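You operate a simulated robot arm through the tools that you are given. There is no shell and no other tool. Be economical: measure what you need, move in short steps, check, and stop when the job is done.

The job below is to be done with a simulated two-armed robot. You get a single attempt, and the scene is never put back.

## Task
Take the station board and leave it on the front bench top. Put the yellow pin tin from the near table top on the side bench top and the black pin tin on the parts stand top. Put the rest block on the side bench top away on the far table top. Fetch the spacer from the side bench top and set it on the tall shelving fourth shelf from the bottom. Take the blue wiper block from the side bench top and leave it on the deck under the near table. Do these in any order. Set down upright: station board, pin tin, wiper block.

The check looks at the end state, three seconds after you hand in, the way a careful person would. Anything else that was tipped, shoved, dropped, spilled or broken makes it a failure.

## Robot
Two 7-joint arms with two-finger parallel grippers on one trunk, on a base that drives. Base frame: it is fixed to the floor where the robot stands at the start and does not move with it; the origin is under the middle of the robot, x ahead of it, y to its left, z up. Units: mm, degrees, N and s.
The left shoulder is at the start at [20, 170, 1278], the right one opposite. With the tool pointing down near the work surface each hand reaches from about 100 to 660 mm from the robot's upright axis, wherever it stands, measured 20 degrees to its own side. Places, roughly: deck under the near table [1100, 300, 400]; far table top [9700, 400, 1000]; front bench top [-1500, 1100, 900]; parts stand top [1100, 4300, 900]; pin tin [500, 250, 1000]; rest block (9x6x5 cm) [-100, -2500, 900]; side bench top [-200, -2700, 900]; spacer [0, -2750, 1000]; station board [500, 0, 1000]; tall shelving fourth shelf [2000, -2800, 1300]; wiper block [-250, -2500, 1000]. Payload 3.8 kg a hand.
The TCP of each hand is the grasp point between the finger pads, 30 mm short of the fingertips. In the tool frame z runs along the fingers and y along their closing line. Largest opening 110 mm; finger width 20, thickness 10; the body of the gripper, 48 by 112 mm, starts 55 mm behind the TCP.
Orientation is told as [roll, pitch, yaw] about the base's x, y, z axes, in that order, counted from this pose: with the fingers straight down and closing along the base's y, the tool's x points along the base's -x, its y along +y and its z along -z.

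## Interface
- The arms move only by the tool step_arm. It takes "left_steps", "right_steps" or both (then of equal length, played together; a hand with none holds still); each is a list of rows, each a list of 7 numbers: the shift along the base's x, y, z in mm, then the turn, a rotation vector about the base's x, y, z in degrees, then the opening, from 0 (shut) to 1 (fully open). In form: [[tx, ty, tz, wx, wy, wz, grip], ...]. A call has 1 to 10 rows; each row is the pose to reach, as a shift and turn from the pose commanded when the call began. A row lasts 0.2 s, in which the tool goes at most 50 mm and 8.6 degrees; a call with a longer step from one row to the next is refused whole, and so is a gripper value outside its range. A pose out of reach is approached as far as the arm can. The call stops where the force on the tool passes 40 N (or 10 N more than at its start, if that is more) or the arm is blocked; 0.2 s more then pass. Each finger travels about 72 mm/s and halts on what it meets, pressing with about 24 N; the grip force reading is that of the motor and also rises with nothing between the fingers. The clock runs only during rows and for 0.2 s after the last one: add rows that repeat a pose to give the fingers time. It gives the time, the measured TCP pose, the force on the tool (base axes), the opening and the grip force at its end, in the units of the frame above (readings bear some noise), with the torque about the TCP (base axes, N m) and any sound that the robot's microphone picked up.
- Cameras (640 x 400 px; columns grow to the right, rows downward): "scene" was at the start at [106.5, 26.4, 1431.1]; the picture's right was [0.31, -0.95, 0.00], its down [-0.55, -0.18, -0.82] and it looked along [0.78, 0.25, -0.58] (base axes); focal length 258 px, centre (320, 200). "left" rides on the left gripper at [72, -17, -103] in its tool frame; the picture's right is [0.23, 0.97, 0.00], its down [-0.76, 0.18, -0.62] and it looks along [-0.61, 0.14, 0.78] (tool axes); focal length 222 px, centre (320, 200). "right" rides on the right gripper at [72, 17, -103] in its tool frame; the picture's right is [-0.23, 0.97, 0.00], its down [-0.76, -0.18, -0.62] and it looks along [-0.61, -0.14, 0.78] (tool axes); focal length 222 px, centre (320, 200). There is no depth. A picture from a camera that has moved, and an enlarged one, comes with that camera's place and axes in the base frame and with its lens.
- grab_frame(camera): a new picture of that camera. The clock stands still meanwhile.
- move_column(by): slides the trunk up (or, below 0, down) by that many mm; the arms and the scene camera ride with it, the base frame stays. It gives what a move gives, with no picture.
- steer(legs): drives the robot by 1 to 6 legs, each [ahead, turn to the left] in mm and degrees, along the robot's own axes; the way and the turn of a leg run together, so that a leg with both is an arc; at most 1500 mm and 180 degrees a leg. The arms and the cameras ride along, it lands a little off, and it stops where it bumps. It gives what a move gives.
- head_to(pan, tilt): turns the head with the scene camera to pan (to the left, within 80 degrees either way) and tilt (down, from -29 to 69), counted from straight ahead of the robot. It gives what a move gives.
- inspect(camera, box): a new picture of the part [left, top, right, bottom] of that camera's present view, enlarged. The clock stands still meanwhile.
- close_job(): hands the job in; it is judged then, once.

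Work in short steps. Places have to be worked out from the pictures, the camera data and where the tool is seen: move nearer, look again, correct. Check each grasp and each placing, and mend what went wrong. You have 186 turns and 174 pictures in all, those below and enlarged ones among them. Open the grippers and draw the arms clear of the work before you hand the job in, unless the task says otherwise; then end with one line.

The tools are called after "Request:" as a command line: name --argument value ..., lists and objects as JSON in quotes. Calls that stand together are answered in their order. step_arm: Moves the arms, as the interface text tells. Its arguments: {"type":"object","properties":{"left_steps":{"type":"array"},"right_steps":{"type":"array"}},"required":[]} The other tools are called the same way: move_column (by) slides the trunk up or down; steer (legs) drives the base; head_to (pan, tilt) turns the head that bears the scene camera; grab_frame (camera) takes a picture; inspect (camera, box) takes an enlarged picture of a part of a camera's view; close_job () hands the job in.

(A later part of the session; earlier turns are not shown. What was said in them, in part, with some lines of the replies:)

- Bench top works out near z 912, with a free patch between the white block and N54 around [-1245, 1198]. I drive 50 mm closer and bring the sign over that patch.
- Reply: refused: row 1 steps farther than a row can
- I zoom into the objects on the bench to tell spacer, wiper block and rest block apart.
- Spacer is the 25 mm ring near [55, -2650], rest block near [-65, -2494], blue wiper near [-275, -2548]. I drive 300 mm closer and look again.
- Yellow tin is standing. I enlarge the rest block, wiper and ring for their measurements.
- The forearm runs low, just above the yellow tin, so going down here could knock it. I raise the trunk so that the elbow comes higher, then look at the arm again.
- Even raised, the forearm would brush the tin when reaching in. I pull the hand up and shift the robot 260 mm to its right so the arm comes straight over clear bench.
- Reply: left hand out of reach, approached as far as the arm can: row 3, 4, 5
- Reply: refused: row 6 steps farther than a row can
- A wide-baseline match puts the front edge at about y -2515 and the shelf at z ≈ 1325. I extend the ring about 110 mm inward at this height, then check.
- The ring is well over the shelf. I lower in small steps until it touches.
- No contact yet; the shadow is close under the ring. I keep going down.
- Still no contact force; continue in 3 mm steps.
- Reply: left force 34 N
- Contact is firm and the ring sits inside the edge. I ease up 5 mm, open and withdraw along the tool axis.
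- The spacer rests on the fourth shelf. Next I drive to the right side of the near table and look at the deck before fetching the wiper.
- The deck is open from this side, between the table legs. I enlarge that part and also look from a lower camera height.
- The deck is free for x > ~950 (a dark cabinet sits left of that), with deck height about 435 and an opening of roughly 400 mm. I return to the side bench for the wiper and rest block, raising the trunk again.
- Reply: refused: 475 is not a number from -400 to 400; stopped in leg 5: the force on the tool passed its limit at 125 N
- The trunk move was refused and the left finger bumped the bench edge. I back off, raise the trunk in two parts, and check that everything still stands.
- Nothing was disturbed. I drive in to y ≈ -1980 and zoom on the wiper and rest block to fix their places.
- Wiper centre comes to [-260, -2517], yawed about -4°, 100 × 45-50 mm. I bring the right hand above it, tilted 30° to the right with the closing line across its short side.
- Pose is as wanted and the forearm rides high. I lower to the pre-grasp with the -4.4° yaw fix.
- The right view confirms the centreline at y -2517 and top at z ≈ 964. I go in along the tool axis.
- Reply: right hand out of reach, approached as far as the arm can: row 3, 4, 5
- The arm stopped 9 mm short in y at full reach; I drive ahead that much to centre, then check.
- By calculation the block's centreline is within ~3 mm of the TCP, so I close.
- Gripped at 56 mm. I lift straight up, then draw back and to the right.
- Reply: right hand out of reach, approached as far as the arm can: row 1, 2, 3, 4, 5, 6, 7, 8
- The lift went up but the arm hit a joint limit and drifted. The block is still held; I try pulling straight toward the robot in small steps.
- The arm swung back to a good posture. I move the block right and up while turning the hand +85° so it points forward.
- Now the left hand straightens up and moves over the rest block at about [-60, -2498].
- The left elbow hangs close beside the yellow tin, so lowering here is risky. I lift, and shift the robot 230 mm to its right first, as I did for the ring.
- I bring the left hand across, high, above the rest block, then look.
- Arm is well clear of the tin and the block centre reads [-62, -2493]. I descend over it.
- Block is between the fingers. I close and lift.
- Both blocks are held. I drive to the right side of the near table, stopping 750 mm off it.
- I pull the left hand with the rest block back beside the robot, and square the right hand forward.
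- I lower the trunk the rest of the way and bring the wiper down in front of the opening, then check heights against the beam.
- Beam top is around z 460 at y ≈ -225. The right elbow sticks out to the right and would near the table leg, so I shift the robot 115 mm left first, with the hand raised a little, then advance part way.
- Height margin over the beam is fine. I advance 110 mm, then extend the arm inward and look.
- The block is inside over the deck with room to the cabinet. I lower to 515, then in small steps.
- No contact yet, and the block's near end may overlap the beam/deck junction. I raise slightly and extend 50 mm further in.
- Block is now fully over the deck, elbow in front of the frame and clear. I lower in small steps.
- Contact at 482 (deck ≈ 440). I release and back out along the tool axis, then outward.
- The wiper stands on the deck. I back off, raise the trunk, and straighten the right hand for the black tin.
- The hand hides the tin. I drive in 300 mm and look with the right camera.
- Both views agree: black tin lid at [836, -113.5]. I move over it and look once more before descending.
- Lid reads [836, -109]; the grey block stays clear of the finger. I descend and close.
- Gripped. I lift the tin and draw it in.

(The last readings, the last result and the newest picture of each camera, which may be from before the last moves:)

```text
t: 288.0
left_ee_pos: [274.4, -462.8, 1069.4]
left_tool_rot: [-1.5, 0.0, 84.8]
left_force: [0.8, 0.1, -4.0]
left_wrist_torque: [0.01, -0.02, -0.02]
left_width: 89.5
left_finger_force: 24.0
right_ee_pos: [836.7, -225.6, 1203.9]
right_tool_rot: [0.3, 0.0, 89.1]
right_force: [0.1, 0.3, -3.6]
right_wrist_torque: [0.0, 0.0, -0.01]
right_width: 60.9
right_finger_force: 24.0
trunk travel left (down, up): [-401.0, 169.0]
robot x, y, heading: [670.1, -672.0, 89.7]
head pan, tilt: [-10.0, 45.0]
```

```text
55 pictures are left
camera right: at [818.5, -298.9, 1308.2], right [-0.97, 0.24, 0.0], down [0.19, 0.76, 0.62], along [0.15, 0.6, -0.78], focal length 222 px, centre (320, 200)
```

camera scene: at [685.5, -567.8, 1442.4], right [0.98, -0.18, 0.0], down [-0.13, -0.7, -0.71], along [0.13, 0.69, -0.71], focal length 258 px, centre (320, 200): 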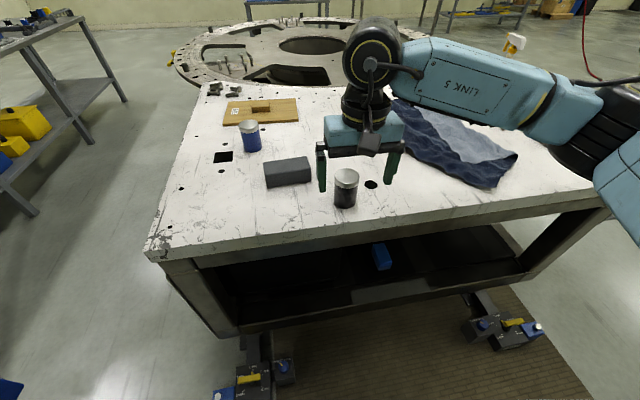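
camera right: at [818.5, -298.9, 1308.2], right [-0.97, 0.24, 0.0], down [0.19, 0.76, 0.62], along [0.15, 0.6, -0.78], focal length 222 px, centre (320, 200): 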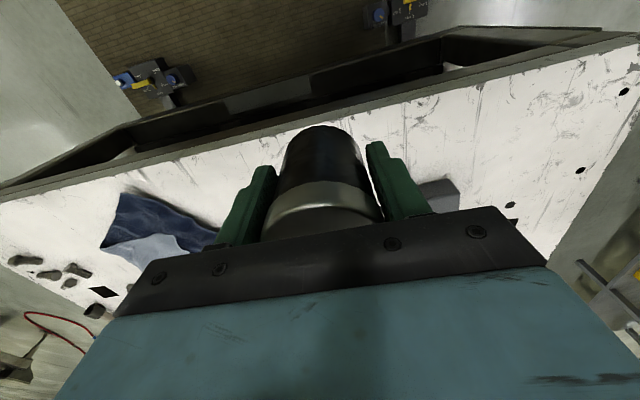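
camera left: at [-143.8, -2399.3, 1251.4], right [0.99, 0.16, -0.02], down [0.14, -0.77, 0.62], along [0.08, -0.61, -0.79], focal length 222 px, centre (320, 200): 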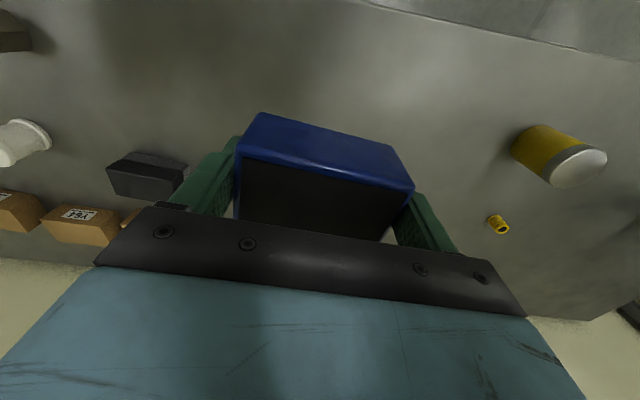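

Black tin is held. I drive round the left of the ring toward the parts stand, through the corridor beside the front bench.

Request:
steer --legs '[[-350, 0], [0, 90], [1270, 0], [0, -90], [1500, 0], [800, 0]]'

Request:
head_to --pan -25 --tilt 25

Request:
grab_frame --camera "scene"

```text
t: 314.9
left_ee_pos: [-1012.0, 1512.4, 1069.4]
left_tool_rot: [-1.5, 0.0, 85.1]
left_force: [-0.1, -0.1, -2.3]
left_wrist_torque: [-0.04, 0.05, 0.03]
left_width: 89.9
left_finger_force: 23.8
right_ee_pos: [-451.0, 1750.6, 1202.9]
right_tool_rot: [0.2, 0.0, 89.3]
right_force: [0.1, 0.1, -3.7]
right_wrist_torque: [-0.04, -0.02, -0.03]
right_width: 60.4
right_finger_force: 24.0
trunk travel left (down, up): [-401.0, 169.0]
robot x, y, heading: [-620.3, 1306.7, 89.7]
head pan, tilt: [-10.0, 45.0]
```

```text
t: 315.8
left_ee_pos: [-1012.3, 1512.0, 1069.4]
left_tool_rot: [-1.5, 0.1, 85.1]
left_force: [0.9, -0.1, -2.5]
left_wrist_torque: [-0.03, -0.02, 0.03]
left_width: 89.8
left_finger_force: 23.7
right_ee_pos: [-451.4, 1750.9, 1202.9]
right_tool_rot: [0.2, 0.2, 89.4]
right_force: [-0.1, 0.8, -3.7]
right_wrist_torque: [-0.07, 0.0, 0.01]
right_width: 60.6
right_finger_force: 23.8
trunk travel left (down, up): [-401.0, 169.0]
robot x, y, heading: [-620.5, 1308.4, 89.9]
head pan, tilt: [-25.0, 25.0]
```

```text
54 pictures are left
camera scene: at [-575.8, 1411.2, 1472.9], right [0.9, -0.43, 0.0], down [-0.18, -0.38, -0.91], along [0.39, 0.82, -0.42], focal length 258 px, centre (320, 200)
```

scene: 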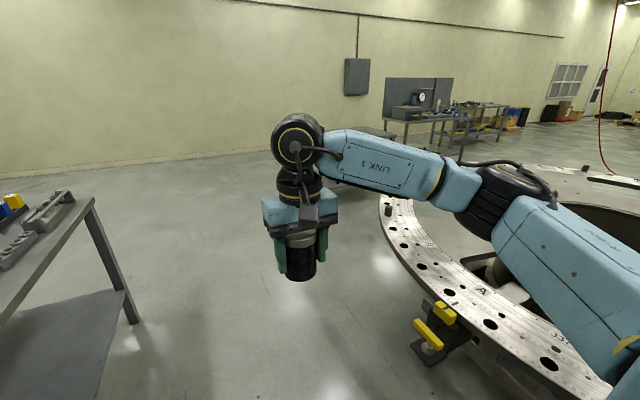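

The corridor is clear ahead. I continue to about y = 3500 and look right toward the parts stand.

Request:
steer --legs '[[1400, 0], [800, 0], [0, -60]]'

Request:
head_to --pan 0 --tilt 25

Request:
grab_frame --camera "scene"

```text
t: 329.3
left_ee_pos: [-629.6, 3961.1, 1069.7]
left_tool_rot: [-1.5, 0.2, 25.2]
left_force: [-0.6, 1.0, -2.4]
left_wrist_torque: [0.03, 0.03, 0.01]
left_width: 89.8
left_finger_force: 23.6
right_ee_pos: [-142.5, 3596.7, 1203.9]
right_tool_rot: [0.2, 0.1, 29.5]
right_force: [0.4, 0.6, -4.4]
right_wrist_torque: [-0.05, 0.04, -0.04]
right_width: 60.1
right_finger_force: 23.7
trunk travel left (down, up): [-401.0, 169.0]
robot x, y, heading: [-614.8, 3515.7, 29.8]
head pan, tilt: [-25.0, 25.0]
```

```text
t: 330.2
left_ee_pos: [-630.7, 3961.2, 1068.6]
left_tool_rot: [-1.5, 0.1, 25.2]
left_force: [0.3, 0.1, -2.9]
left_wrist_torque: [0.0, -0.01, -0.01]
left_width: 89.9
left_finger_force: 23.9
right_ee_pos: [-142.4, 3597.2, 1203.5]
right_tool_rot: [0.3, 0.1, 29.6]
right_force: [-0.5, 0.7, -3.9]
right_wrist_torque: [-0.03, 0.05, -0.02]
right_width: 59.9
right_finger_force: 24.0
trunk travel left (down, up): [-401.0, 169.0]
robot x, y, heading: [-611.3, 3515.6, 30.1]
head pan, tilt: [0.0, 25.0]
```

```text
53 pictures are left
camera scene: at [-508.9, 3572.5, 1473.0], right [0.5, -0.87, 0.0], down [-0.37, -0.21, -0.91], along [0.79, 0.45, -0.42], focal length 258 px, centre (320, 200)
```

scene: 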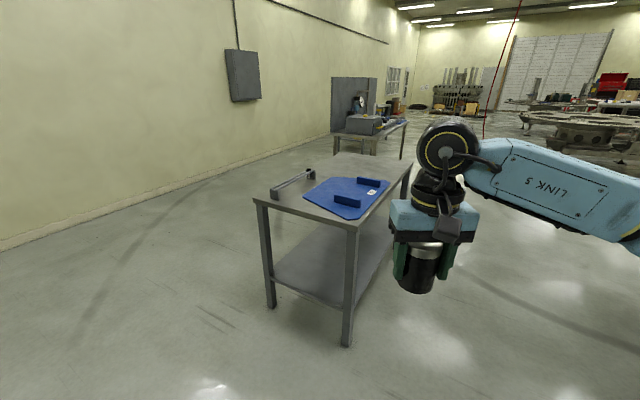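

The parts stand spans about x 390–1580, y 3910–4520; a blue mat covers its left part. I look to the right to see the gap to the ring and the stand's right part.

Request:
head_to --pan -50 --tilt 25

Request:
grab_frame --camera "scene"

```text
t: 331.4
left_ee_pos: [-631.4, 3961.7, 1069.6]
left_tool_rot: [-1.5, 0.2, 25.2]
left_force: [-0.4, 0.0, -2.9]
left_wrist_torque: [0.01, 0.02, 0.02]
left_width: 90.0
left_finger_force: 24.3
right_ee_pos: [-141.5, 3597.4, 1204.9]
right_tool_rot: [0.3, 0.1, 29.5]
right_force: [-0.5, 0.3, -2.5]
right_wrist_torque: [-0.03, 0.0, 0.0]
right_width: 60.2
right_finger_force: 24.3
trunk travel left (down, up): [-401.0, 169.0]
robot x, y, heading: [-608.3, 3517.4, 29.8]
head pan, tilt: [-50.0, 25.0]
```

```text
52 pictures are left
camera scene: at [-502.2, 3495.0, 1473.0], right [-0.34, -0.94, 0.0], down [-0.4, 0.14, -0.91], along [0.85, -0.31, -0.42], focal length 258 px, centre (320, 200)
```

scene: 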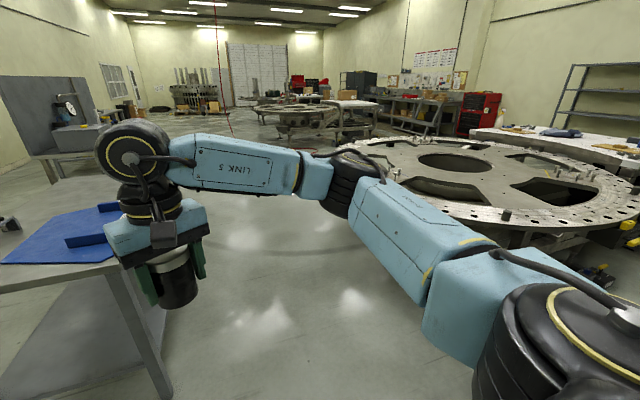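

There is plenty of room between ring and stand. I drive to about [1250, 3450] and face the stand.

Request:
steer --legs '[[0, -31.8], [1000, 0], [860, 0], [0, 92]]'

Request:
head_to --pan 0 --tilt 45

Request:
grab_frame --camera "scene"

Request:
grab_frame --camera "right"

```text
t: 346.2
left_ee_pos: [867.9, 3654.8, 1069.7]
left_tool_rot: [-1.5, 0.1, 84.7]
left_force: [-0.8, 0.1, -3.2]
left_wrist_torque: [-0.05, -0.01, 0.0]
left_width: 89.7
left_finger_force: 24.1
right_ee_pos: [1429.0, 3890.1, 1203.7]
right_tool_rot: [0.2, 0.1, 88.9]
right_force: [-0.2, 0.5, -3.6]
right_wrist_torque: [-0.06, 0.02, -0.02]
right_width: 59.8
right_finger_force: 23.8
trunk travel left (down, up): [-401.0, 169.0]
robot x, y, heading: [1261.0, 3446.5, 89.5]
head pan, tilt: [-50.0, 25.0]
```

```text
t: 347.4
left_ee_pos: [867.8, 3654.5, 1069.7]
left_tool_rot: [-1.5, 0.1, 84.7]
left_force: [0.1, -0.4, -3.0]
left_wrist_torque: [-0.03, 0.01, 0.0]
left_width: 90.0
left_finger_force: 24.4
right_ee_pos: [1429.0, 3889.0, 1204.0]
right_tool_rot: [0.2, 0.1, 88.9]
right_force: [0.2, -0.3, -3.1]
right_wrist_torque: [-0.08, -0.01, 0.0]
right_width: 59.5
right_finger_force: 23.6
trunk travel left (down, up): [-401.0, 169.0]
robot x, y, heading: [1256.4, 3447.2, 89.4]
head pan, tilt: [0.0, 45.0]
```

```text
51 pictures are left
camera scene: at [1264.5, 3549.0, 1442.4], right [1.0, -0.01, 0.0], down [-0.01, -0.71, -0.71], along [0.01, 0.71, -0.71], focal length 258 px, centre (320, 200)
```

scene: 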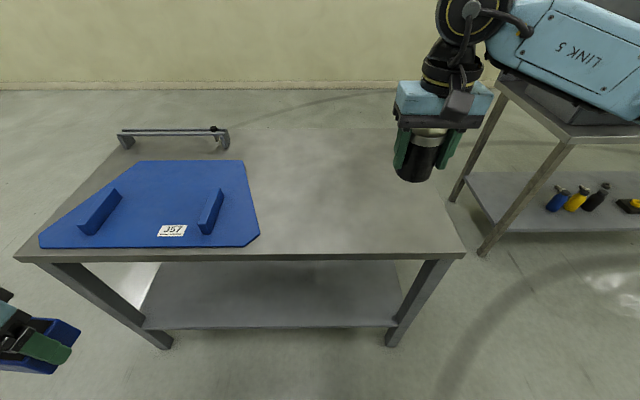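

```text
50 pictures are left
camera right: at [1411.4, 3818.2, 1307.6], right [-0.97, 0.24, 0.0], down [0.19, 0.76, 0.62], along [0.15, 0.6, -0.78], focal length 222 px, centre (320, 200)
```

right: 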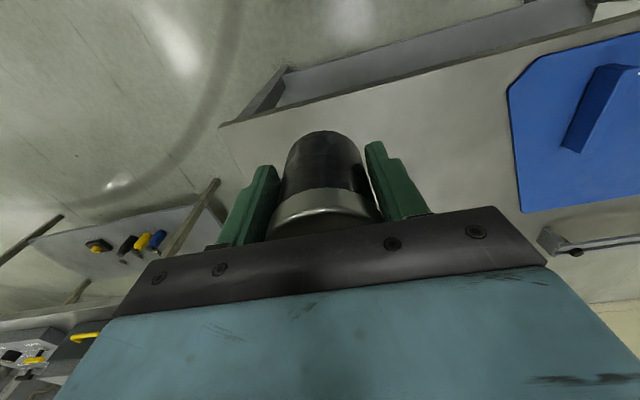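

The right part of the stand is free. I drive 50 mm closer and bring the tin over about [1370, 4010].

Request:
steer --legs '[[50, 0]]'

Request:
step_arm --right_steps '[[-15, 18, -36, 0, 0, 0, 0.3], [-30, 36, -72, 0, 0, 0, 0.3], [-45, 54, -108, 0, 0, 0, 0.3], [-59, 72, -144, 0, 0, 0, 0.3], [-59, 72, -190, 0, 0, 0, 0.3], [-59, 72, -220, 0, 0, 0, 0.3]]'

Request:
grab_frame --camera "scene"

Request:
grab_frame --camera "right"

```text
t: 348.3
left_ee_pos: [867.9, 3705.4, 1069.0]
left_tool_rot: [-1.5, 0.1, 84.8]
left_force: [0.2, 0.0, -3.7]
left_wrist_torque: [-0.03, -0.05, 0.03]
left_width: 89.6
left_finger_force: 23.8
right_ee_pos: [1430.7, 3940.9, 1203.6]
right_tool_rot: [0.1, 0.3, 89.1]
right_force: [-0.3, 1.1, -4.1]
right_wrist_torque: [-0.1, 0.01, 0.01]
right_width: 59.7
right_finger_force: 24.1
trunk travel left (down, up): [-401.0, 169.0]
robot x, y, heading: [1259.7, 3494.7, 89.3]
head pan, tilt: [0.0, 45.0]
```

```text
t: 349.7
left_ee_pos: [866.9, 3703.9, 1068.4]
left_tool_rot: [-1.7, 0.1, 84.7]
left_force: [0.0, 0.8, -3.3]
left_wrist_torque: [-0.02, -0.05, -0.01]
left_width: 89.6
left_finger_force: 24.3
right_ee_pos: [1371.4, 4012.7, 983.3]
right_tool_rot: [0.2, 0.2, 89.0]
right_force: [-0.5, -0.6, -3.8]
right_wrist_torque: [-0.08, 0.01, 0.03]
right_width: 59.5
right_finger_force: 24.0
trunk travel left (down, up): [-401.0, 169.0]
robot x, y, heading: [1260.9, 3495.6, 89.3]
head pan, tilt: [0.0, 45.0]
```

```text
49 pictures are left
camera scene: at [1264.4, 3598.9, 1442.4], right [1.0, -0.01, 0.0], down [-0.01, -0.71, -0.71], along [0.01, 0.71, -0.71], focal length 258 px, centre (320, 200)
```

scene: 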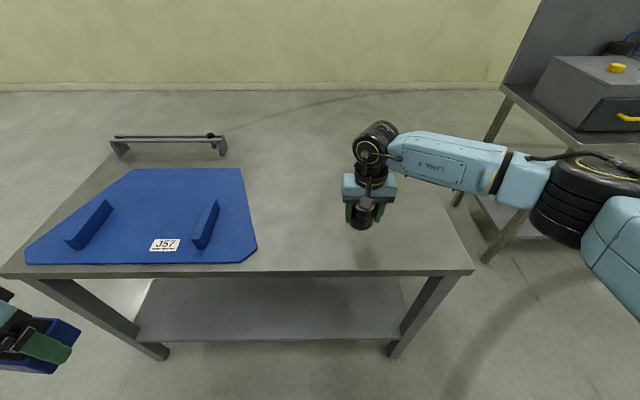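

```text
48 pictures are left
camera right: at [1353.2, 3940.4, 1086.8], right [-0.97, 0.24, 0.0], down [0.19, 0.76, 0.62], along [0.15, 0.6, -0.78], focal length 222 px, centre (320, 200)
```

right: 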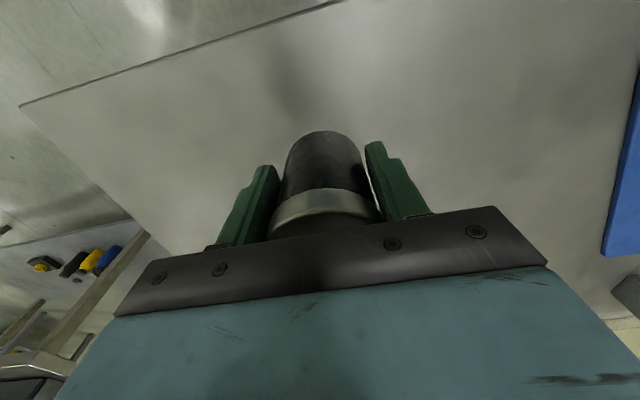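

I lower carefully in 10 mm lots, watching for contact.

Request:
step_arm --right_steps '[[0, 0, -4, 0, 0, 0, 0.3], [0, 0, -8, 0, 0, 0, 0.3], [0, 0, -12, 0, 0, 0, 0.3], [0, 0, -12, 0, 0, 0, 0.3]]'

Request:
step_arm --right_steps '[[0, 0, -3, 0, 0, 0, 0.3], [0, 0, -6, 0, 0, 0, 0.3], [0, 0, -9, 0, 0, 0, 0.3], [0, 0, -9, 0, 0, 0, 0.3]]'

Request:
grab_frame --camera "right"

```text
t: 350.7
left_ee_pos: [867.1, 3703.3, 1069.9]
left_tool_rot: [-1.5, 0.1, 84.8]
left_force: [0.8, 0.2, -3.1]
left_wrist_torque: [-0.03, 0.05, -0.01]
left_width: 89.8
left_finger_force: 23.9
right_ee_pos: [1370.9, 4011.6, 972.3]
right_tool_rot: [0.2, 0.1, 89.0]
right_force: [-0.4, -0.4, -4.0]
right_wrist_torque: [-0.07, -0.02, 0.0]
right_width: 59.6
right_finger_force: 23.8
trunk travel left (down, up): [-401.0, 169.0]
robot x, y, heading: [1262.5, 3496.1, 89.7]
head pan, tilt: [0.0, 45.0]
```

```text
t: 351.7
left_ee_pos: [868.4, 3704.4, 1069.8]
left_tool_rot: [-1.5, 0.1, 84.9]
left_force: [0.8, 0.1, -2.8]
left_wrist_torque: [0.02, -0.01, 0.01]
left_width: 90.0
left_finger_force: 24.5
right_ee_pos: [1371.5, 4012.5, 963.0]
right_tool_rot: [0.2, 0.1, 89.0]
right_force: [-0.1, -0.3, -3.8]
right_wrist_torque: [-0.02, -0.01, -0.01]
right_width: 59.6
right_finger_force: 23.8
trunk travel left (down, up): [-401.0, 169.0]
robot x, y, heading: [1264.1, 3498.8, 89.5]
head pan, tilt: [0.0, 45.0]
```

```text
47 pictures are left
camera right: at [1353.0, 3939.9, 1066.4], right [-0.97, 0.24, 0.0], down [0.19, 0.76, 0.62], along [0.15, 0.6, -0.78], focal length 222 px, centre (320, 200)
```

right: 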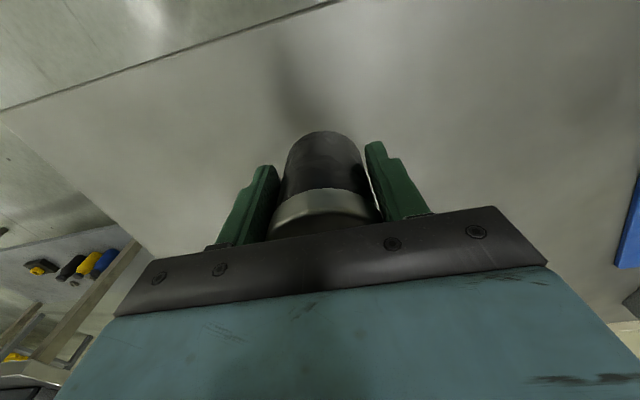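

Still free; continue down.

Request:
step_arm --right_steps '[[0, 0, -3, 0, 0, 0, 0.3], [0, 0, -6, 0, 0, 0, 0.3], [0, 0, -9, 0, 0, 0, 0.3], [0, 0, -9, 0, 0, 0, 0.3]]'

Request:
step_arm --right_steps '[[0, 0, -3, 0, 0, 0, 0.3], [0, 0, -6, 0, 0, 0, 0.3], [0, 0, -6, 0, 0, 0, 0.3]]'

```text
t: 352.7
left_ee_pos: [867.3, 3703.8, 1069.9]
left_tool_rot: [-1.5, 0.2, 84.8]
left_force: [0.1, -0.9, -2.3]
left_wrist_torque: [-0.04, 0.0, -0.01]
left_width: 89.7
left_finger_force: 24.2
right_ee_pos: [1370.6, 4011.3, 953.6]
right_tool_rot: [0.2, 0.1, 89.0]
right_force: [0.0, 0.0, -3.8]
right_wrist_torque: [-0.06, -0.07, 0.0]
right_width: 59.7
right_finger_force: 24.1
trunk travel left (down, up): [-401.0, 169.0]
robot x, y, heading: [1261.2, 3496.4, 89.5]
head pan, tilt: [0.0, 45.0]
```

```text
t: 353.5
left_ee_pos: [866.6, 3703.0, 1069.2]
left_tool_rot: [-1.5, 0.1, 84.8]
left_force: [-0.6, 0.0, -2.6]
left_wrist_torque: [-0.02, -0.01, -0.04]
left_width: 90.0
left_finger_force: 24.1
right_ee_pos: [1371.5, 4011.8, 948.5]
right_tool_rot: [0.2, 0.2, 89.0]
right_force: [0.0, 0.6, -3.5]
right_wrist_torque: [-0.06, 0.0, 0.01]
right_width: 59.3
right_finger_force: 24.0
trunk travel left (down, up): [-401.0, 169.0]
robot x, y, heading: [1262.0, 3492.7, 89.2]
head pan, tilt: [0.0, 45.0]
```

Request:
inspect --camera "scene" --box '[300, 120, 460, 290]'

Request:
step_arm --right_steps '[[0, 0, -3, 0, 0, 0, 0.3], [0, 0, -6, 0, 0, 0, 0.3], [0, 0, -9, 0, 0, 0, 0.3], [0, 0, -9, 0, 0, 0, 0.3]]'

```text
2.35 times, centred on (380, 205) of scene
camera zoom: at [1264.8, 3598.5, 1442.4], right [1.0, -0.01, 0.0], down [-0.01, -0.71, -0.71], along [0.01, 0.71, -0.71], focal length 607 px, centre (179, 188)
```

zoom: 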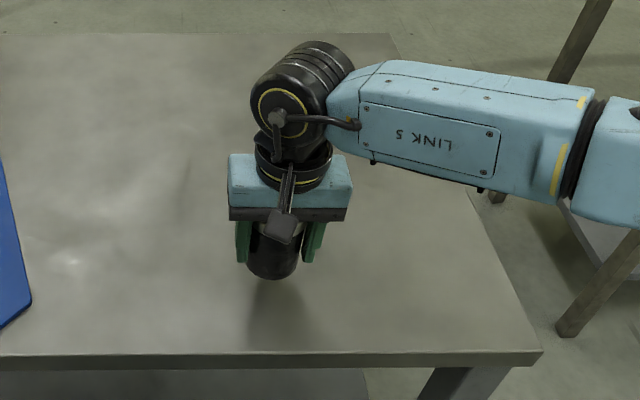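

```text
t: 354.5
left_ee_pos: [868.0, 3704.4, 1069.2]
left_tool_rot: [-1.4, 0.1, 84.8]
left_force: [-0.7, -0.2, -2.9]
left_wrist_torque: [-0.03, -0.04, -0.04]
left_width: 90.0
left_finger_force: 23.8
right_ee_pos: [1371.4, 4011.0, 939.5]
right_tool_rot: [0.2, 0.1, 89.0]
right_force: [-0.5, -0.3, -3.9]
right_wrist_torque: [-0.06, -0.01, 0.0]
right_width: 59.4
right_finger_force: 24.1
trunk travel left (down, up): [-401.0, 169.0]
robot x, y, heading: [1262.8, 3499.1, 89.3]
head pan, tilt: [0.0, 45.0]
```

There is still a gap in the picture (shadow separated); the stand is lower than the benches. I keep lowering.

Request:
step_arm --right_steps '[[0, 0, -4, 0, 0, 0, 0.3], [0, 0, -8, 0, 0, 0, 0.3], [0, 0, -12, 0, 0, 0, 0.3], [0, 0, -12, 0, 0, 0, 0.3]]'

Request:
inspect --camera "scene" --box '[300, 120, 460, 290]'

```text
t: 355.5
left_ee_pos: [867.1, 3703.4, 1069.8]
left_tool_rot: [-1.5, 0.1, 84.8]
left_force: [-0.3, -0.6, -2.8]
left_wrist_torque: [0.01, 0.0, 0.01]
left_width: 89.7
left_finger_force: 23.8
right_ee_pos: [1371.8, 4012.5, 926.6]
right_tool_rot: [0.3, 0.2, 88.9]
right_force: [0.0, -0.3, -3.8]
right_wrist_torque: [-0.07, 0.03, 0.0]
right_width: 59.4
right_finger_force: 23.8
trunk travel left (down, up): [-401.0, 169.0]
robot x, y, heading: [1261.8, 3497.2, 89.6]
head pan, tilt: [0.0, 45.0]
```

```text
2.35 times, centred on (380, 205) of scene
camera zoom: at [1264.8, 3598.5, 1442.4], right [1.0, -0.01, 0.0], down [-0.01, -0.71, -0.71], along [0.01, 0.71, -0.71], focal length 607 px, centre (179, 188)
```

zoom: 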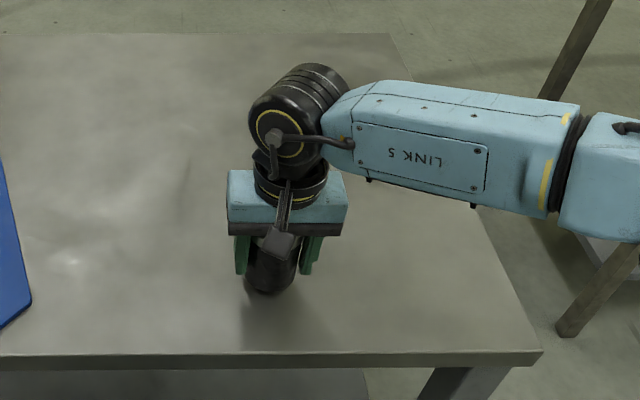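

Close now; continue in smaller lots.

Request:
step_arm --right_steps '[[0, 0, -4, 0, 0, 0, 0.3], [0, 0, -8, 0, 0, 0, 0.3], [0, 0, -8, 0, 0, 0, 0.3]]'

Request:
step_arm --right_steps '[[0, 0, -3, 0, 0, 0, 0.3], [0, 0, -6, 0, 0, 0, 0.3], [0, 0, -6, 0, 0, 0, 0.3]]'

Request:
step_arm --right_steps '[[0, 0, -3, 0, 0, 0, 0.3], [0, 0, -6, 0, 0, 0, 0.3], [0, 0, -6, 0, 0, 0, 0.3]]'

```text
t: 356.3
left_ee_pos: [866.9, 3703.3, 1069.1]
left_tool_rot: [-1.5, 0.1, 84.7]
left_force: [0.1, -0.3, -2.4]
left_wrist_torque: [-0.02, 0.01, 0.02]
left_width: 89.8
left_finger_force: 23.9
right_ee_pos: [1370.7, 4011.0, 919.2]
right_tool_rot: [0.2, 0.1, 89.0]
right_force: [-0.5, 0.2, -4.2]
right_wrist_torque: [-0.03, -0.01, 0.03]
right_width: 59.3
right_finger_force: 24.1
trunk travel left (down, up): [-401.0, 169.0]
robot x, y, heading: [1261.4, 3497.2, 89.7]
head pan, tilt: [0.0, 45.0]
```

```text
t: 357.1
left_ee_pos: [867.8, 3702.9, 1069.3]
left_tool_rot: [-1.5, 0.1, 84.8]
left_force: [0.2, 0.1, -3.8]
left_wrist_torque: [-0.01, 0.02, -0.04]
left_width: 90.0
left_finger_force: 24.2
right_ee_pos: [1371.0, 4010.0, 912.4]
right_tool_rot: [0.2, 0.0, 89.0]
right_force: [0.0, -0.1, -4.2]
right_wrist_torque: [-0.03, 0.0, 0.01]
right_width: 59.2
right_finger_force: 23.6
trunk travel left (down, up): [-401.0, 169.0]
robot x, y, heading: [1263.9, 3498.1, 89.4]
head pan, tilt: [0.0, 45.0]
```

```text
t: 357.9
left_ee_pos: [868.2, 3702.2, 1069.9]
left_tool_rot: [-1.5, 0.0, 84.9]
left_force: [-0.1, 0.3, -2.6]
left_wrist_torque: [-0.02, 0.01, -0.03]
left_width: 89.7
left_finger_force: 23.5
right_ee_pos: [1370.3, 4011.3, 909.4]
right_tool_rot: [0.1, -0.1, 89.0]
right_force: [1.9, -1.5, 16.8]
right_wrist_torque: [0.25, 0.02, 0.02]
right_width: 59.4
right_finger_force: 24.1
trunk travel left (down, up): [-401.0, 169.0]
robot x, y, heading: [1261.2, 3495.2, 89.4]
head pan, tilt: [0.0, 45.0]
```

Contact at 910. I release and lift off.

Request:
step_arm --right_steps '[[0, 0, 0, 0, 0, 0, 0.6], [0, 0, 0, 0, 0, 0, 0.75], [0, 0, 0, 0, 0, 0, 0.9], [0, 0, 0, 0, 0, 0, 0.95], [0, 0, 40, 0, 0, 0, 0.95], [0, 0, 85, 0, 0, 0, 0.95], [0, 0, 130, 0, 0, 0, 0.95], [0, -25, 170, 0, 0, 0, 0.95], [0, -60, 200, 0, 0, 0, 0.95]]'

Request:
grab_frame --camera "right"

Request:
grab_frame --camera "scene"

```text
t: 359.9
left_ee_pos: [867.9, 3703.4, 1070.2]
left_tool_rot: [-1.5, -0.1, 84.7]
left_force: [0.0, -0.5, -2.7]
left_wrist_torque: [-0.02, 0.0, -0.01]
left_width: 89.9
left_finger_force: 24.0
right_ee_pos: [1370.4, 3950.7, 1108.2]
right_tool_rot: [0.1, 0.0, 89.0]
right_force: [0.3, 1.0, 0.0]
right_wrist_torque: [0.0, 0.0, -0.01]
right_width: 104.5
right_finger_force: 0.1
trunk travel left (down, up): [-401.0, 169.0]
robot x, y, heading: [1263.2, 3493.0, 89.4]
head pan, tilt: [0.0, 45.0]
```

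```text
44 pictures are left
camera right: at [1352.6, 3879.4, 1212.2], right [-0.97, 0.24, 0.0], down [0.19, 0.76, 0.62], along [0.15, 0.6, -0.78], focal length 222 px, centre (320, 200)
```

right: 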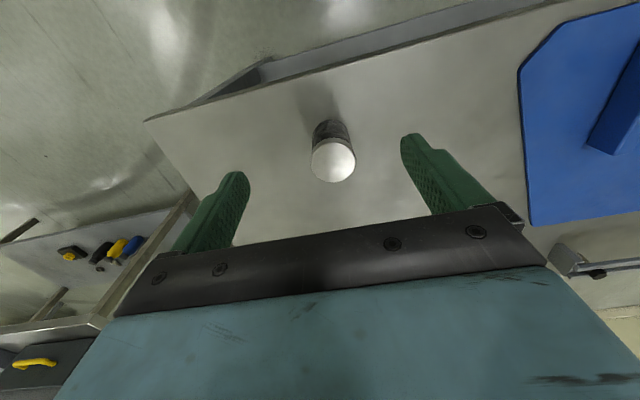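

```text
43 pictures are left
camera scene: at [1264.8, 3597.4, 1442.5], right [1.0, -0.01, 0.0], down [-0.01, -0.71, -0.71], along [0.01, 0.71, -0.71], focal length 258 px, centre (320, 200)
```

scene: 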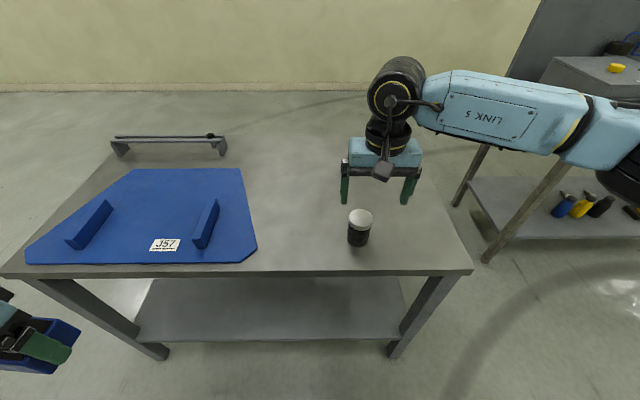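

The black tin stands on the parts stand. Now the far table with the rest block: I back off, face +x and look at the way.

Request:
steer --legs '[[-250, 0], [0, -90]]'

Request:
head_to --pan -8 --tilt 12

Request:
grab_frame --camera "scene"

```text
t: 365.6
left_ee_pos: [1469.6, 3639.6, 1069.9]
left_tool_rot: [-1.5, 0.2, -5.7]
left_force: [-0.1, -0.2, -2.5]
left_wrist_torque: [0.01, 0.03, -0.02]
left_width: 89.9
left_finger_force: 23.9
right_ee_pos: [1715.7, 3134.8, 1106.8]
right_tool_rot: [0.2, 0.2, -1.4]
right_force: [0.8, 0.4, -1.0]
right_wrist_torque: [0.01, 0.02, 0.02]
right_width: 104.5
right_finger_force: 0.0
trunk travel left (down, up): [-401.0, 169.0]
robot x, y, heading: [1258.4, 3244.6, -0.6]
head pan, tilt: [0.0, 45.0]
```

```text
t: 366.6
left_ee_pos: [1469.2, 3637.8, 1069.6]
left_tool_rot: [-1.5, 0.0, -5.7]
left_force: [-0.7, 0.9, -2.0]
left_wrist_torque: [0.02, 0.01, 0.02]
left_width: 89.9
left_finger_force: 23.7
right_ee_pos: [1714.2, 3134.2, 1107.4]
right_tool_rot: [0.1, 0.1, -1.4]
right_force: [-0.3, 1.1, 0.9]
right_wrist_torque: [0.0, -0.01, 0.01]
right_width: 104.5
right_finger_force: 0.0
trunk travel left (down, up): [-401.0, 169.0]
robot x, y, heading: [1259.3, 3248.5, -0.8]
head pan, tilt: [-8.0, 12.0]
```

```text
42 pictures are left
camera scene: at [1374.8, 3230.3, 1494.1], right [-0.16, -0.99, 0.0], down [-0.21, 0.03, -0.98], along [0.97, -0.15, -0.21], focal length 258 px, centre (320, 200)
```

scene: 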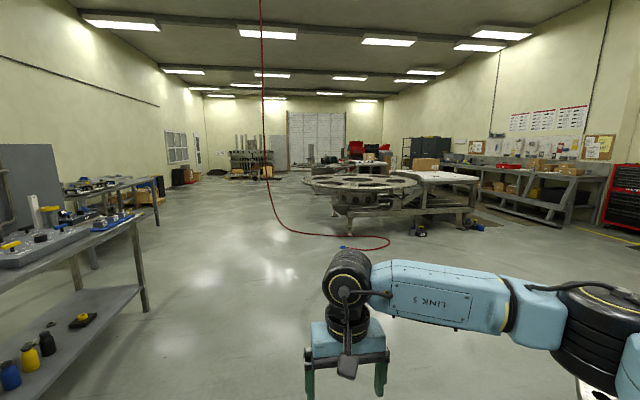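

The layout repeats: a middle cell near x 5300 and the far one near x 9700; a red hose lies on the floor around x 4900, y 1650–3200. I'll go via x ≈ 3300 down to the right-hand lane, checking on the way.

Request:
steer --legs '[[1020, 0], [1000, 0], [0, -89]]'

Request:
head_to --pan 10 --tilt 15

Request:
grab_frame --camera "scene"

```text
t: 380.4
left_ee_pos: [3681.0, 2996.7, 1069.8]
left_tool_rot: [-1.4, 0.0, -95.1]
left_force: [-0.2, 0.4, -2.1]
left_wrist_torque: [0.03, 0.01, 0.01]
left_width: 89.5
left_finger_force: 24.2
right_ee_pos: [3178.2, 2745.3, 1107.9]
right_tool_rot: [0.2, 0.1, -90.8]
right_force: [0.3, 0.2, -1.0]
right_wrist_torque: [0.01, 0.01, -0.01]
right_width: 104.6
right_finger_force: 0.0
trunk travel left (down, up): [-401.0, 169.0]
robot x, y, heading: [3285.0, 3202.4, -90.4]
head pan, tilt: [-8.0, 12.0]
```

```text
t: 381.2
left_ee_pos: [3679.8, 2995.9, 1069.5]
left_tool_rot: [-1.5, 0.1, -95.1]
left_force: [-0.4, -0.2, -2.9]
left_wrist_torque: [0.01, -0.04, 0.0]
left_width: 89.7
left_finger_force: 24.0
right_ee_pos: [3178.2, 2745.3, 1108.9]
right_tool_rot: [0.2, 0.1, -90.7]
right_force: [-0.2, -0.2, -0.7]
right_wrist_torque: [0.01, -0.05, 0.01]
right_width: 104.6
right_finger_force: 0.1
trunk travel left (down, up): [-401.0, 169.0]
robot x, y, heading: [3286.6, 3207.2, -90.6]
head pan, tilt: [10.0, 15.0]
```

```text
41 pictures are left
camera scene: at [3302.4, 3088.7, 1489.3], right [-0.99, -0.17, 0.0], down [-0.04, 0.26, -0.97], along [0.16, -0.95, -0.26], focal length 258 px, centre (320, 200)
```

scene: 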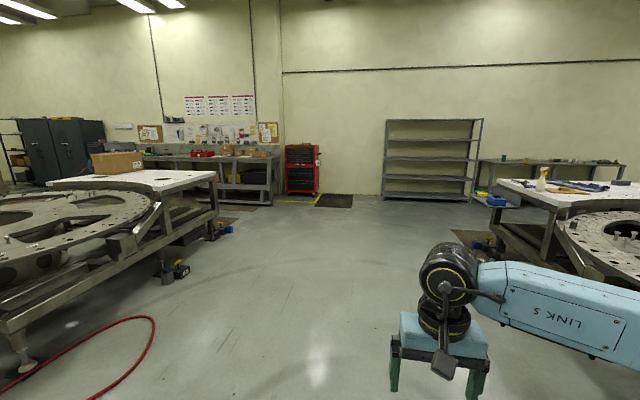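

The lane is clear down to the right side. I drive to y ≈ -950, then turn along +x.

Request:
steer --legs '[[1500, 0], [1500, 0], [1150, 0], [0, 90.5], [900, 0]]'

Request:
head_to --pan 0 --tilt 15

Request:
grab_frame --camera "scene"

```text
t: 409.3
left_ee_pos: [4299.4, -609.1, 1068.4]
left_tool_rot: [-1.4, 0.2, -7.7]
left_force: [-0.2, 0.7, -3.3]
left_wrist_torque: [0.0, 0.04, 0.0]
left_width: 89.8
left_finger_force: 24.7
right_ee_pos: [4526.7, -1121.5, 1106.3]
right_tool_rot: [0.2, 0.1, -3.4]
right_force: [0.8, 0.1, -0.5]
right_wrist_torque: [0.02, 0.03, 0.0]
right_width: 104.6
right_finger_force: 0.1
trunk travel left (down, up): [-401.0, 169.0]
robot x, y, heading: [4075.8, -995.3, -2.9]
head pan, tilt: [10.0, 15.0]
```

```text
t: 410.0
left_ee_pos: [4297.9, -608.7, 1069.2]
left_tool_rot: [-1.4, 0.2, -7.7]
left_force: [1.4, -0.2, -3.3]
left_wrist_torque: [0.0, 0.01, 0.03]
left_width: 90.0
left_finger_force: 24.2
right_ee_pos: [4525.0, -1121.0, 1107.7]
right_tool_rot: [0.2, -0.1, -3.4]
right_force: [0.1, 0.0, -0.1]
right_wrist_torque: [-0.01, 0.0, 0.02]
right_width: 104.2
right_finger_force: 0.0
trunk travel left (down, up): [-401.0, 169.0]
robot x, y, heading: [4069.4, -995.3, -3.1]
head pan, tilt: [0.0, 15.0]
```

```text
40 pictures are left
camera scene: at [4191.0, -1000.5, 1489.3], right [-0.05, -1.0, 0.0], down [-0.26, 0.01, -0.97], along [0.96, -0.05, -0.26], focal length 258 px, centre (320, 200)
```

scene: 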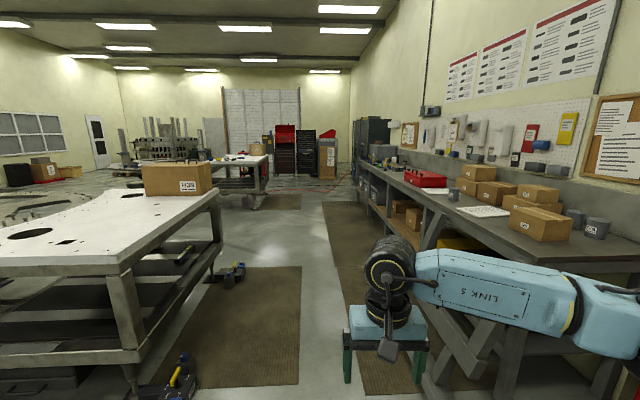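

The lane past the middle table is wide and clear. I drive on along it to x ≈ 9350.

Request:
steer --legs '[[0, 3], [1500, 0], [1500, 0], [1500, 0], [700, 0]]'

Request:
head_to --pan 50 --tilt 25

Request:
grab_frame --camera "scene"

```text
t: 435.3
left_ee_pos: [9464.9, -555.0, 1070.1]
left_tool_rot: [-1.5, 0.1, -3.6]
left_force: [0.7, 0.1, -2.9]
left_wrist_torque: [0.02, 0.01, 0.01]
left_width: 89.5
left_finger_force: 24.6
right_ee_pos: [9729.0, -1049.9, 1108.0]
right_tool_rot: [0.2, 0.2, 0.8]
right_force: [0.3, 0.4, -0.6]
right_wrist_torque: [0.0, 0.04, 0.01]
right_width: 104.5
right_finger_force: 0.1
trunk travel left (down, up): [-401.0, 169.0]
robot x, y, heading: [9269.9, -954.0, 1.2]
head pan, tilt: [0.0, 15.0]
```

```text
t: 436.5
left_ee_pos: [9465.4, -554.7, 1069.6]
left_tool_rot: [-1.4, 0.0, -3.5]
left_force: [-0.4, -1.0, -2.5]
left_wrist_torque: [0.0, 0.03, -0.01]
left_width: 89.9
left_finger_force: 23.8
right_ee_pos: [9729.7, -1050.5, 1108.3]
right_tool_rot: [0.2, 0.1, 0.9]
right_force: [-0.5, 0.0, 0.0]
right_wrist_torque: [0.01, 0.0, -0.02]
right_width: 104.8
right_finger_force: 0.1
trunk travel left (down, up): [-401.0, 169.0]
robot x, y, heading: [9273.8, -957.0, 1.1]
head pan, tilt: [50.0, 25.0]
```

```text
39 pictures are left
camera scene: at [9350.4, -883.8, 1473.0], right [0.78, -0.63, 0.0], down [-0.27, -0.33, -0.91], along [0.57, 0.71, -0.42], focal length 258 px, centre (320, 200)
```

scene: 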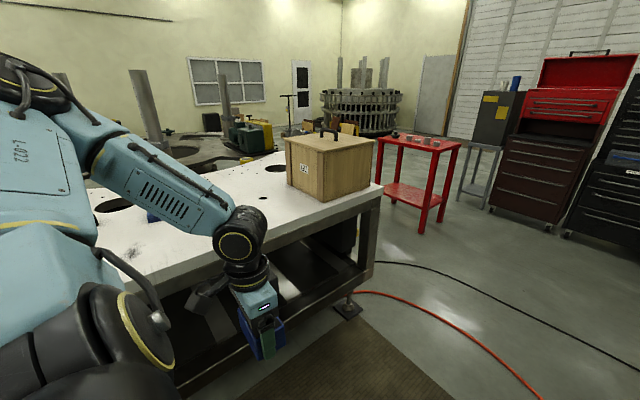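

The far table's right edge is at about y -90 with a crate at its far end. I turn to face it.

Request:
steer --legs '[[200, 0], [0, 88.5]]'

Request:
head_to --pan 0 --tilt 35

Request:
grab_frame --camera "scene"

```text
t: 441.9
left_ee_pos: [9075.3, -745.0, 1069.8]
left_tool_rot: [-1.4, 0.0, 84.8]
left_force: [0.1, 0.5, -3.2]
left_wrist_torque: [-0.06, 0.01, -0.03]
left_width: 90.0
left_finger_force: 24.1
right_ee_pos: [9576.0, -495.9, 1108.7]
right_tool_rot: [0.2, 0.0, 89.1]
right_force: [0.5, 0.2, -0.6]
right_wrist_torque: [0.0, -0.02, 0.0]
right_width: 104.5
right_finger_force: 0.0
trunk travel left (down, up): [-401.0, 169.0]
robot x, y, heading: [9468.6, -951.6, 89.8]
head pan, tilt: [50.0, 25.0]
```

```text
t: 443.1
left_ee_pos: [9074.7, -744.2, 1070.2]
left_tool_rot: [-1.6, 0.1, 84.7]
left_force: [-0.6, 0.5, -2.0]
left_wrist_torque: [0.01, 0.03, 0.01]
left_width: 89.8
left_finger_force: 24.1
right_ee_pos: [9577.5, -496.2, 1107.9]
right_tool_rot: [0.1, 0.1, 89.1]
right_force: [1.0, 0.2, -0.2]
right_wrist_torque: [0.04, 0.01, 0.01]
right_width: 104.8
right_finger_force: 0.0
trunk travel left (down, up): [-401.0, 169.0]
robot x, y, heading: [9467.1, -951.9, 89.5]
head pan, tilt: [0.0, 35.0]
```

```text
38 pictures are left
camera scene: at [9471.6, -842.9, 1457.3], right [1.0, -0.01, 0.0], down [0.0, -0.57, -0.82], along [0.01, 0.82, -0.57], focal length 258 px, centre (320, 200)
```

scene: 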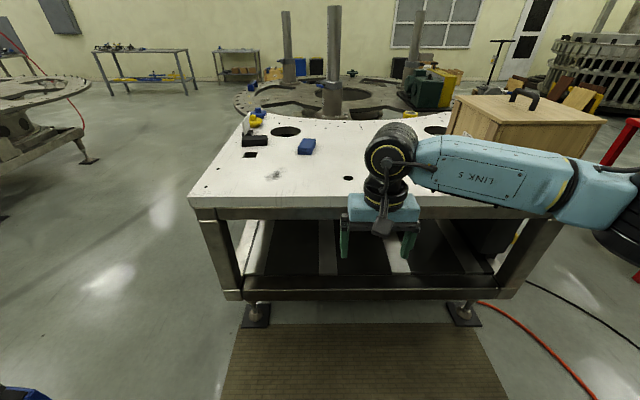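

The near left part of the far table is free around [9400, 10]. I pull the right hand back, drive 430 mm in, and swing the left hand over.

Request:
step_arm --right_steps '[[15, -40, 10, 0, 0, 0, 0.9], [30, -80, 20, 0, 0, 0, 0.9], [45, -120, 30, 0, 0, 0, 0.9], [60, -160, 40, 0, 0, 0, 0.9]]'

Request:
steer --legs '[[430, 0]]'

Request:
step_arm --left_steps '[[33, 31, 15, 0, 0, 0, 0.6], [66, 62, 30, 0, 0, 0, 0.6], [99, 93, 40, 0, 0, 0, 0.6], [132, 124, 50, 0, 0, 0, 0.6], [165, 155, 60, 0, 0, 0, 0.6], [198, 186, 60, 0, 0, 0, 0.6], [231, 217, 60, 0, 0, 0, 0.6], [264, 248, 60, 0, 0, 0, 0.6], [297, 279, 60, 0, 0, 0, 0.6], [325, 310, 55, 0, 0, 0, 0.6]]'

Request:
grab_frame --camera "scene"

Request:
grab_frame --camera "left"

```text
t: 444.1
left_ee_pos: [9074.9, -746.0, 1068.7]
left_tool_rot: [-1.6, 0.0, 84.8]
left_force: [-0.7, 1.0, -2.6]
left_wrist_torque: [0.01, 0.04, 0.0]
left_width: 90.0
left_finger_force: 24.7
right_ee_pos: [9638.3, -657.8, 1147.2]
right_tool_rot: [0.2, 0.0, 88.9]
right_force: [0.8, -0.5, -0.6]
right_wrist_torque: [0.0, -0.03, -0.01]
right_width: 99.2
right_finger_force: 0.1
trunk travel left (down, up): [-401.0, 169.0]
robot x, y, heading: [9468.8, -948.8, 89.5]
head pan, tilt: [0.0, 35.0]
```

```text
t: 446.7
left_ee_pos: [9077.6, -310.8, 1069.2]
left_tool_rot: [-1.5, 0.1, 84.8]
left_force: [-0.4, 0.5, -2.9]
left_wrist_torque: [-0.01, -0.02, -0.01]
left_width: 89.4
left_finger_force: 24.3
right_ee_pos: [9641.3, -221.8, 1147.9]
right_tool_rot: [0.2, 0.1, 89.0]
right_force: [0.5, -0.7, -0.3]
right_wrist_torque: [-0.01, 0.0, 0.0]
right_width: 98.9
right_finger_force: 0.1
trunk travel left (down, up): [-401.0, 169.0]
robot x, y, heading: [9473.7, -519.4, 89.5]
head pan, tilt: [0.0, 35.0]
```

```text
t: 448.9
left_ee_pos: [9404.9, -1.0, 1124.0]
left_tool_rot: [-1.4, 0.2, 84.8]
left_force: [0.2, -0.2, -2.4]
left_wrist_torque: [-0.03, 0.03, -0.01]
left_width: 89.7
left_finger_force: 24.5
right_ee_pos: [9641.5, -223.0, 1147.5]
right_tool_rot: [0.2, 0.1, 89.1]
right_force: [0.7, 0.2, 0.1]
right_wrist_torque: [-0.01, 0.02, -0.04]
right_width: 99.1
right_finger_force: 0.2
trunk travel left (down, up): [-401.0, 169.0]
robot x, y, heading: [9474.3, -515.1, 89.4]
head pan, tilt: [0.0, 35.0]
```

```text
37 pictures are left
camera scene: at [9476.9, -408.2, 1457.2], right [1.0, -0.01, 0.0], down [-0.01, -0.57, -0.82], along [0.01, 0.82, -0.57], focal length 258 px, centre (320, 200)
```

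scene: 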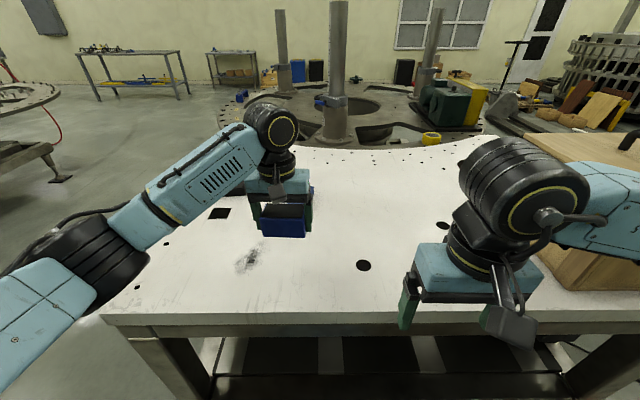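

```text
36 pictures are left
camera left: at [9412.5, -73.9, 1229.9], right [-0.99, -0.14, -0.02], down [-0.12, 0.78, 0.62], along [-0.07, 0.61, -0.79], focal length 222 px, centre (320, 200)
```

left: 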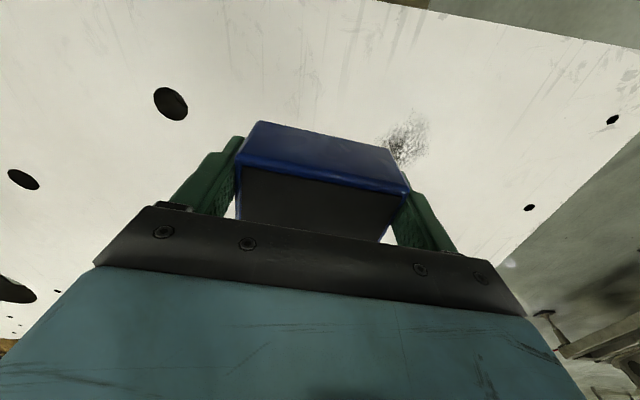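

The spot beneath is clear. I lower to near contact, then slowly.

Request:
step_arm --left_steps '[[0, 0, -40, 0, 0, 0, 0.6], [0, 0, -80, 0, 0, 0, 0.6], [0, 0, -110, 0, 0, 0, 0.6], [0, 0, -125, 0, 0, 0, 0.6], [0, 0, -130, 0, 0, 0, 0.6], [0, 0, -130, 0, 0, 0, 0.6]]'

Request:
step_arm --left_steps '[[0, 0, -3, 0, 0, 0, 0.6], [0, 0, -6, 0, 0, 0, 0.6], [0, 0, -6, 0, 0, 0, 0.6]]'

Request:
step_arm --left_steps '[[0, 0, -3, 0, 0, 0, 0.6], [0, 0, -6, 0, 0, 0, 0.6], [0, 0, -6, 0, 0, 0, 0.6]]'

Request:
grab_frame --camera "left"

```text
t: 450.3
left_ee_pos: [9403.9, -0.9, 994.2]
left_tool_rot: [-1.5, 0.1, 84.8]
left_force: [-0.1, 0.3, -1.9]
left_wrist_torque: [-0.03, -0.03, -0.03]
left_width: 89.8
left_finger_force: 23.9
right_ee_pos: [9641.1, -223.9, 1147.0]
right_tool_rot: [0.2, 0.1, 89.1]
right_force: [0.3, 0.0, -0.9]
right_wrist_torque: [-0.04, 0.01, -0.03]
right_width: 99.1
right_finger_force: 0.1
trunk travel left (down, up): [-401.0, 169.0]
robot x, y, heading: [9473.8, -517.0, 89.4]
head pan, tilt: [0.0, 35.0]
```

```text
t: 451.1
left_ee_pos: [9402.5, -1.5, 988.7]
left_tool_rot: [-1.5, 0.1, 84.8]
left_force: [-0.8, -0.1, -2.4]
left_wrist_torque: [0.05, 0.03, 0.01]
left_width: 89.8
left_finger_force: 23.7
right_ee_pos: [9640.4, -222.7, 1147.2]
right_tool_rot: [0.3, 0.1, 89.1]
right_force: [0.9, 0.6, 0.4]
right_wrist_torque: [0.02, 0.03, -0.04]
right_width: 99.1
right_finger_force: 0.1
trunk travel left (down, up): [-401.0, 169.0]
robot x, y, heading: [9470.9, -520.9, 89.3]
head pan, tilt: [0.0, 35.0]
```

```text
t: 451.9
left_ee_pos: [9403.9, -1.4, 984.0]
left_tool_rot: [-1.5, -0.3, 84.9]
left_force: [0.2, 1.8, 17.5]
left_wrist_torque: [0.21, 0.81, -0.06]
left_width: 89.9
left_finger_force: 24.4
right_ee_pos: [9642.4, -224.3, 1147.8]
right_tool_rot: [0.2, 0.0, 89.1]
right_force: [-0.3, 0.6, 1.2]
right_wrist_torque: [-0.01, -0.02, 0.0]
right_width: 98.9
right_finger_force: 0.0
trunk travel left (down, up): [-401.0, 169.0]
robot x, y, heading: [9472.9, -517.1, 89.4]
head pan, tilt: [0.0, 35.0]
```

```text
35 pictures are left
camera left: at [9411.2, -74.7, 1089.4], right [-0.99, -0.14, -0.03], down [-0.12, 0.77, 0.62], along [-0.06, 0.62, -0.78], focal length 222 px, centre (320, 200)
```

left: 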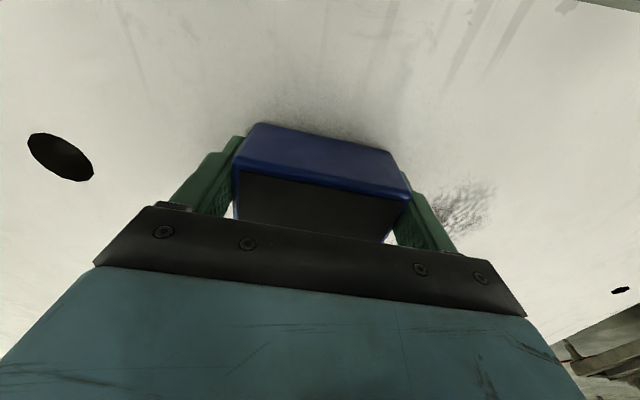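

Contact at 984. I open and lift off.

Request:
step_arm --left_steps '[[0, 0, 0, 0, 0, 0, 0.9], [0, 0, 0, 0, 0, 0, 1.0], [0, 0, 0, 0, 0, 0, 1.0], [0, 0, 40, 0, 0, 0, 1.0], [0, 0, 85, 0, 0, 0, 1.0], [0, 0, 130, 0, 0, 0, 1.0], [-10, -40, 140, 0, 0, 0, 1.0], [-20, -85, 145, 0, 0, 0, 1.0], [-30, -130, 150, 0, 0, 0, 1.0]]'

Request:
grab_frame --camera "left"

Request:
grab_frame --camera "scene"

```text
t: 453.9
left_ee_pos: [9371.7, -131.2, 1132.0]
left_tool_rot: [-1.5, 0.1, 84.9]
left_force: [-0.2, -0.1, -0.6]
left_wrist_torque: [0.0, -0.01, 0.04]
left_width: 109.9
left_finger_force: 0.0
right_ee_pos: [9640.1, -223.4, 1148.5]
right_tool_rot: [0.2, 0.0, 89.1]
right_force: [0.2, 0.3, -0.3]
right_wrist_torque: [0.02, 0.01, 0.02]
right_width: 99.1
right_finger_force: 0.1
trunk travel left (down, up): [-401.0, 169.0]
robot x, y, heading: [9469.6, -517.2, 89.8]
head pan, tilt: [0.0, 35.0]
```

```text
34 pictures are left
camera left: at [9380.1, -204.6, 1237.1], right [-0.99, -0.14, -0.03], down [-0.13, 0.78, 0.62], along [-0.07, 0.61, -0.79], focal length 222 px, centre (320, 200)
```

left: 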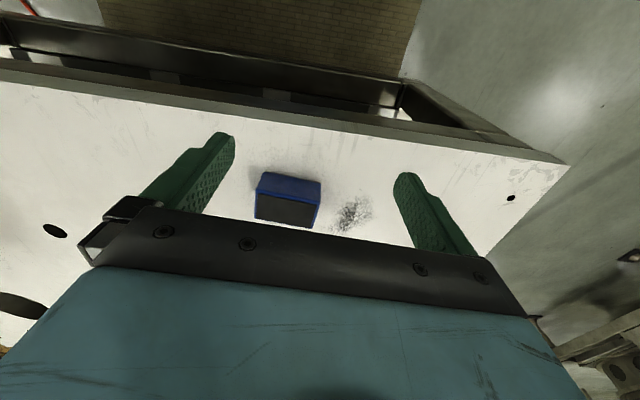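

```text
33 pictures are left
camera scene: at [9474.9, -410.2, 1457.4], right [1.0, -0.01, 0.0], down [0.0, -0.57, -0.82], along [0.01, 0.82, -0.57], focal length 258 px, centre (320, 200)
```

scene: 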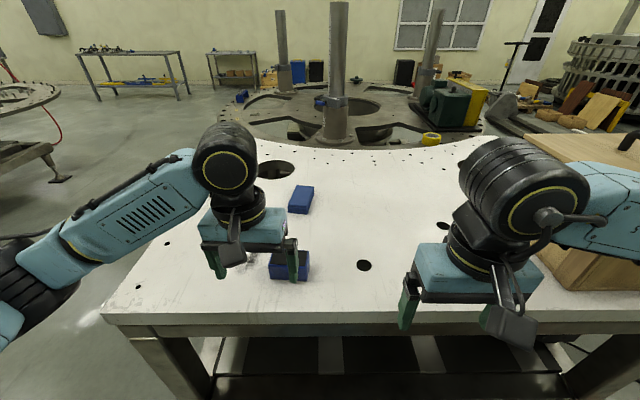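

All six items are placed and were checked. I back away from the table so the arms are clear, then hand in.

Request:
steer --legs '[[-400, 0]]'

Request:
grab_frame --camera "scene"

```text
t: 456.4
left_ee_pos: [9368.5, -526.4, 1132.3]
left_tool_rot: [-1.5, -0.1, 85.0]
left_force: [0.8, 0.0, -0.3]
left_wrist_torque: [0.0, -0.02, 0.02]
left_width: 110.1
left_finger_force: 0.1
right_ee_pos: [9638.7, -619.3, 1146.1]
right_tool_rot: [0.2, 0.0, 89.3]
right_force: [-0.2, 0.2, 0.1]
right_wrist_torque: [0.04, 0.01, -0.03]
right_width: 99.2
right_finger_force: 0.1
trunk travel left (down, up): [-401.0, 169.0]
robot x, y, heading: [9471.1, -911.3, 89.6]
head pan, tilt: [0.0, 35.0]
```

```text
32 pictures are left
camera scene: at [9472.3, -805.1, 1457.3], right [1.0, -0.01, 0.0], down [0.0, -0.57, -0.82], along [0.01, 0.82, -0.57], focal length 258 px, centre (320, 200)
```

scene: 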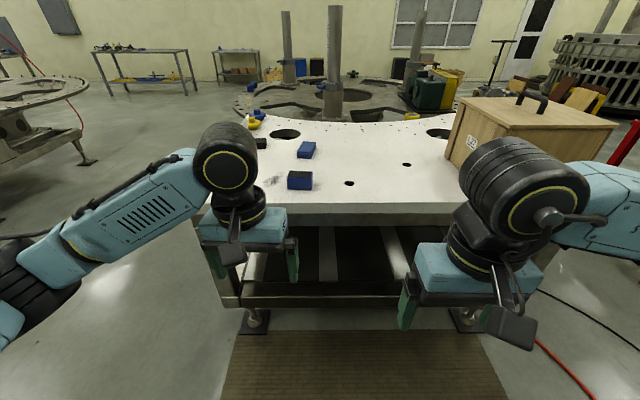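

The rest block stands on the far table, the grippers are open and both arms are clear. I hand in.

Request:
close_job

```text
The job is handed in.
```

I set all six items down where you asked and saw each one in place; the station board, both pin tins and the wiper block are upright. The only bump was an empty gripper hitting the side bench edge, which moved nothing that I could see.
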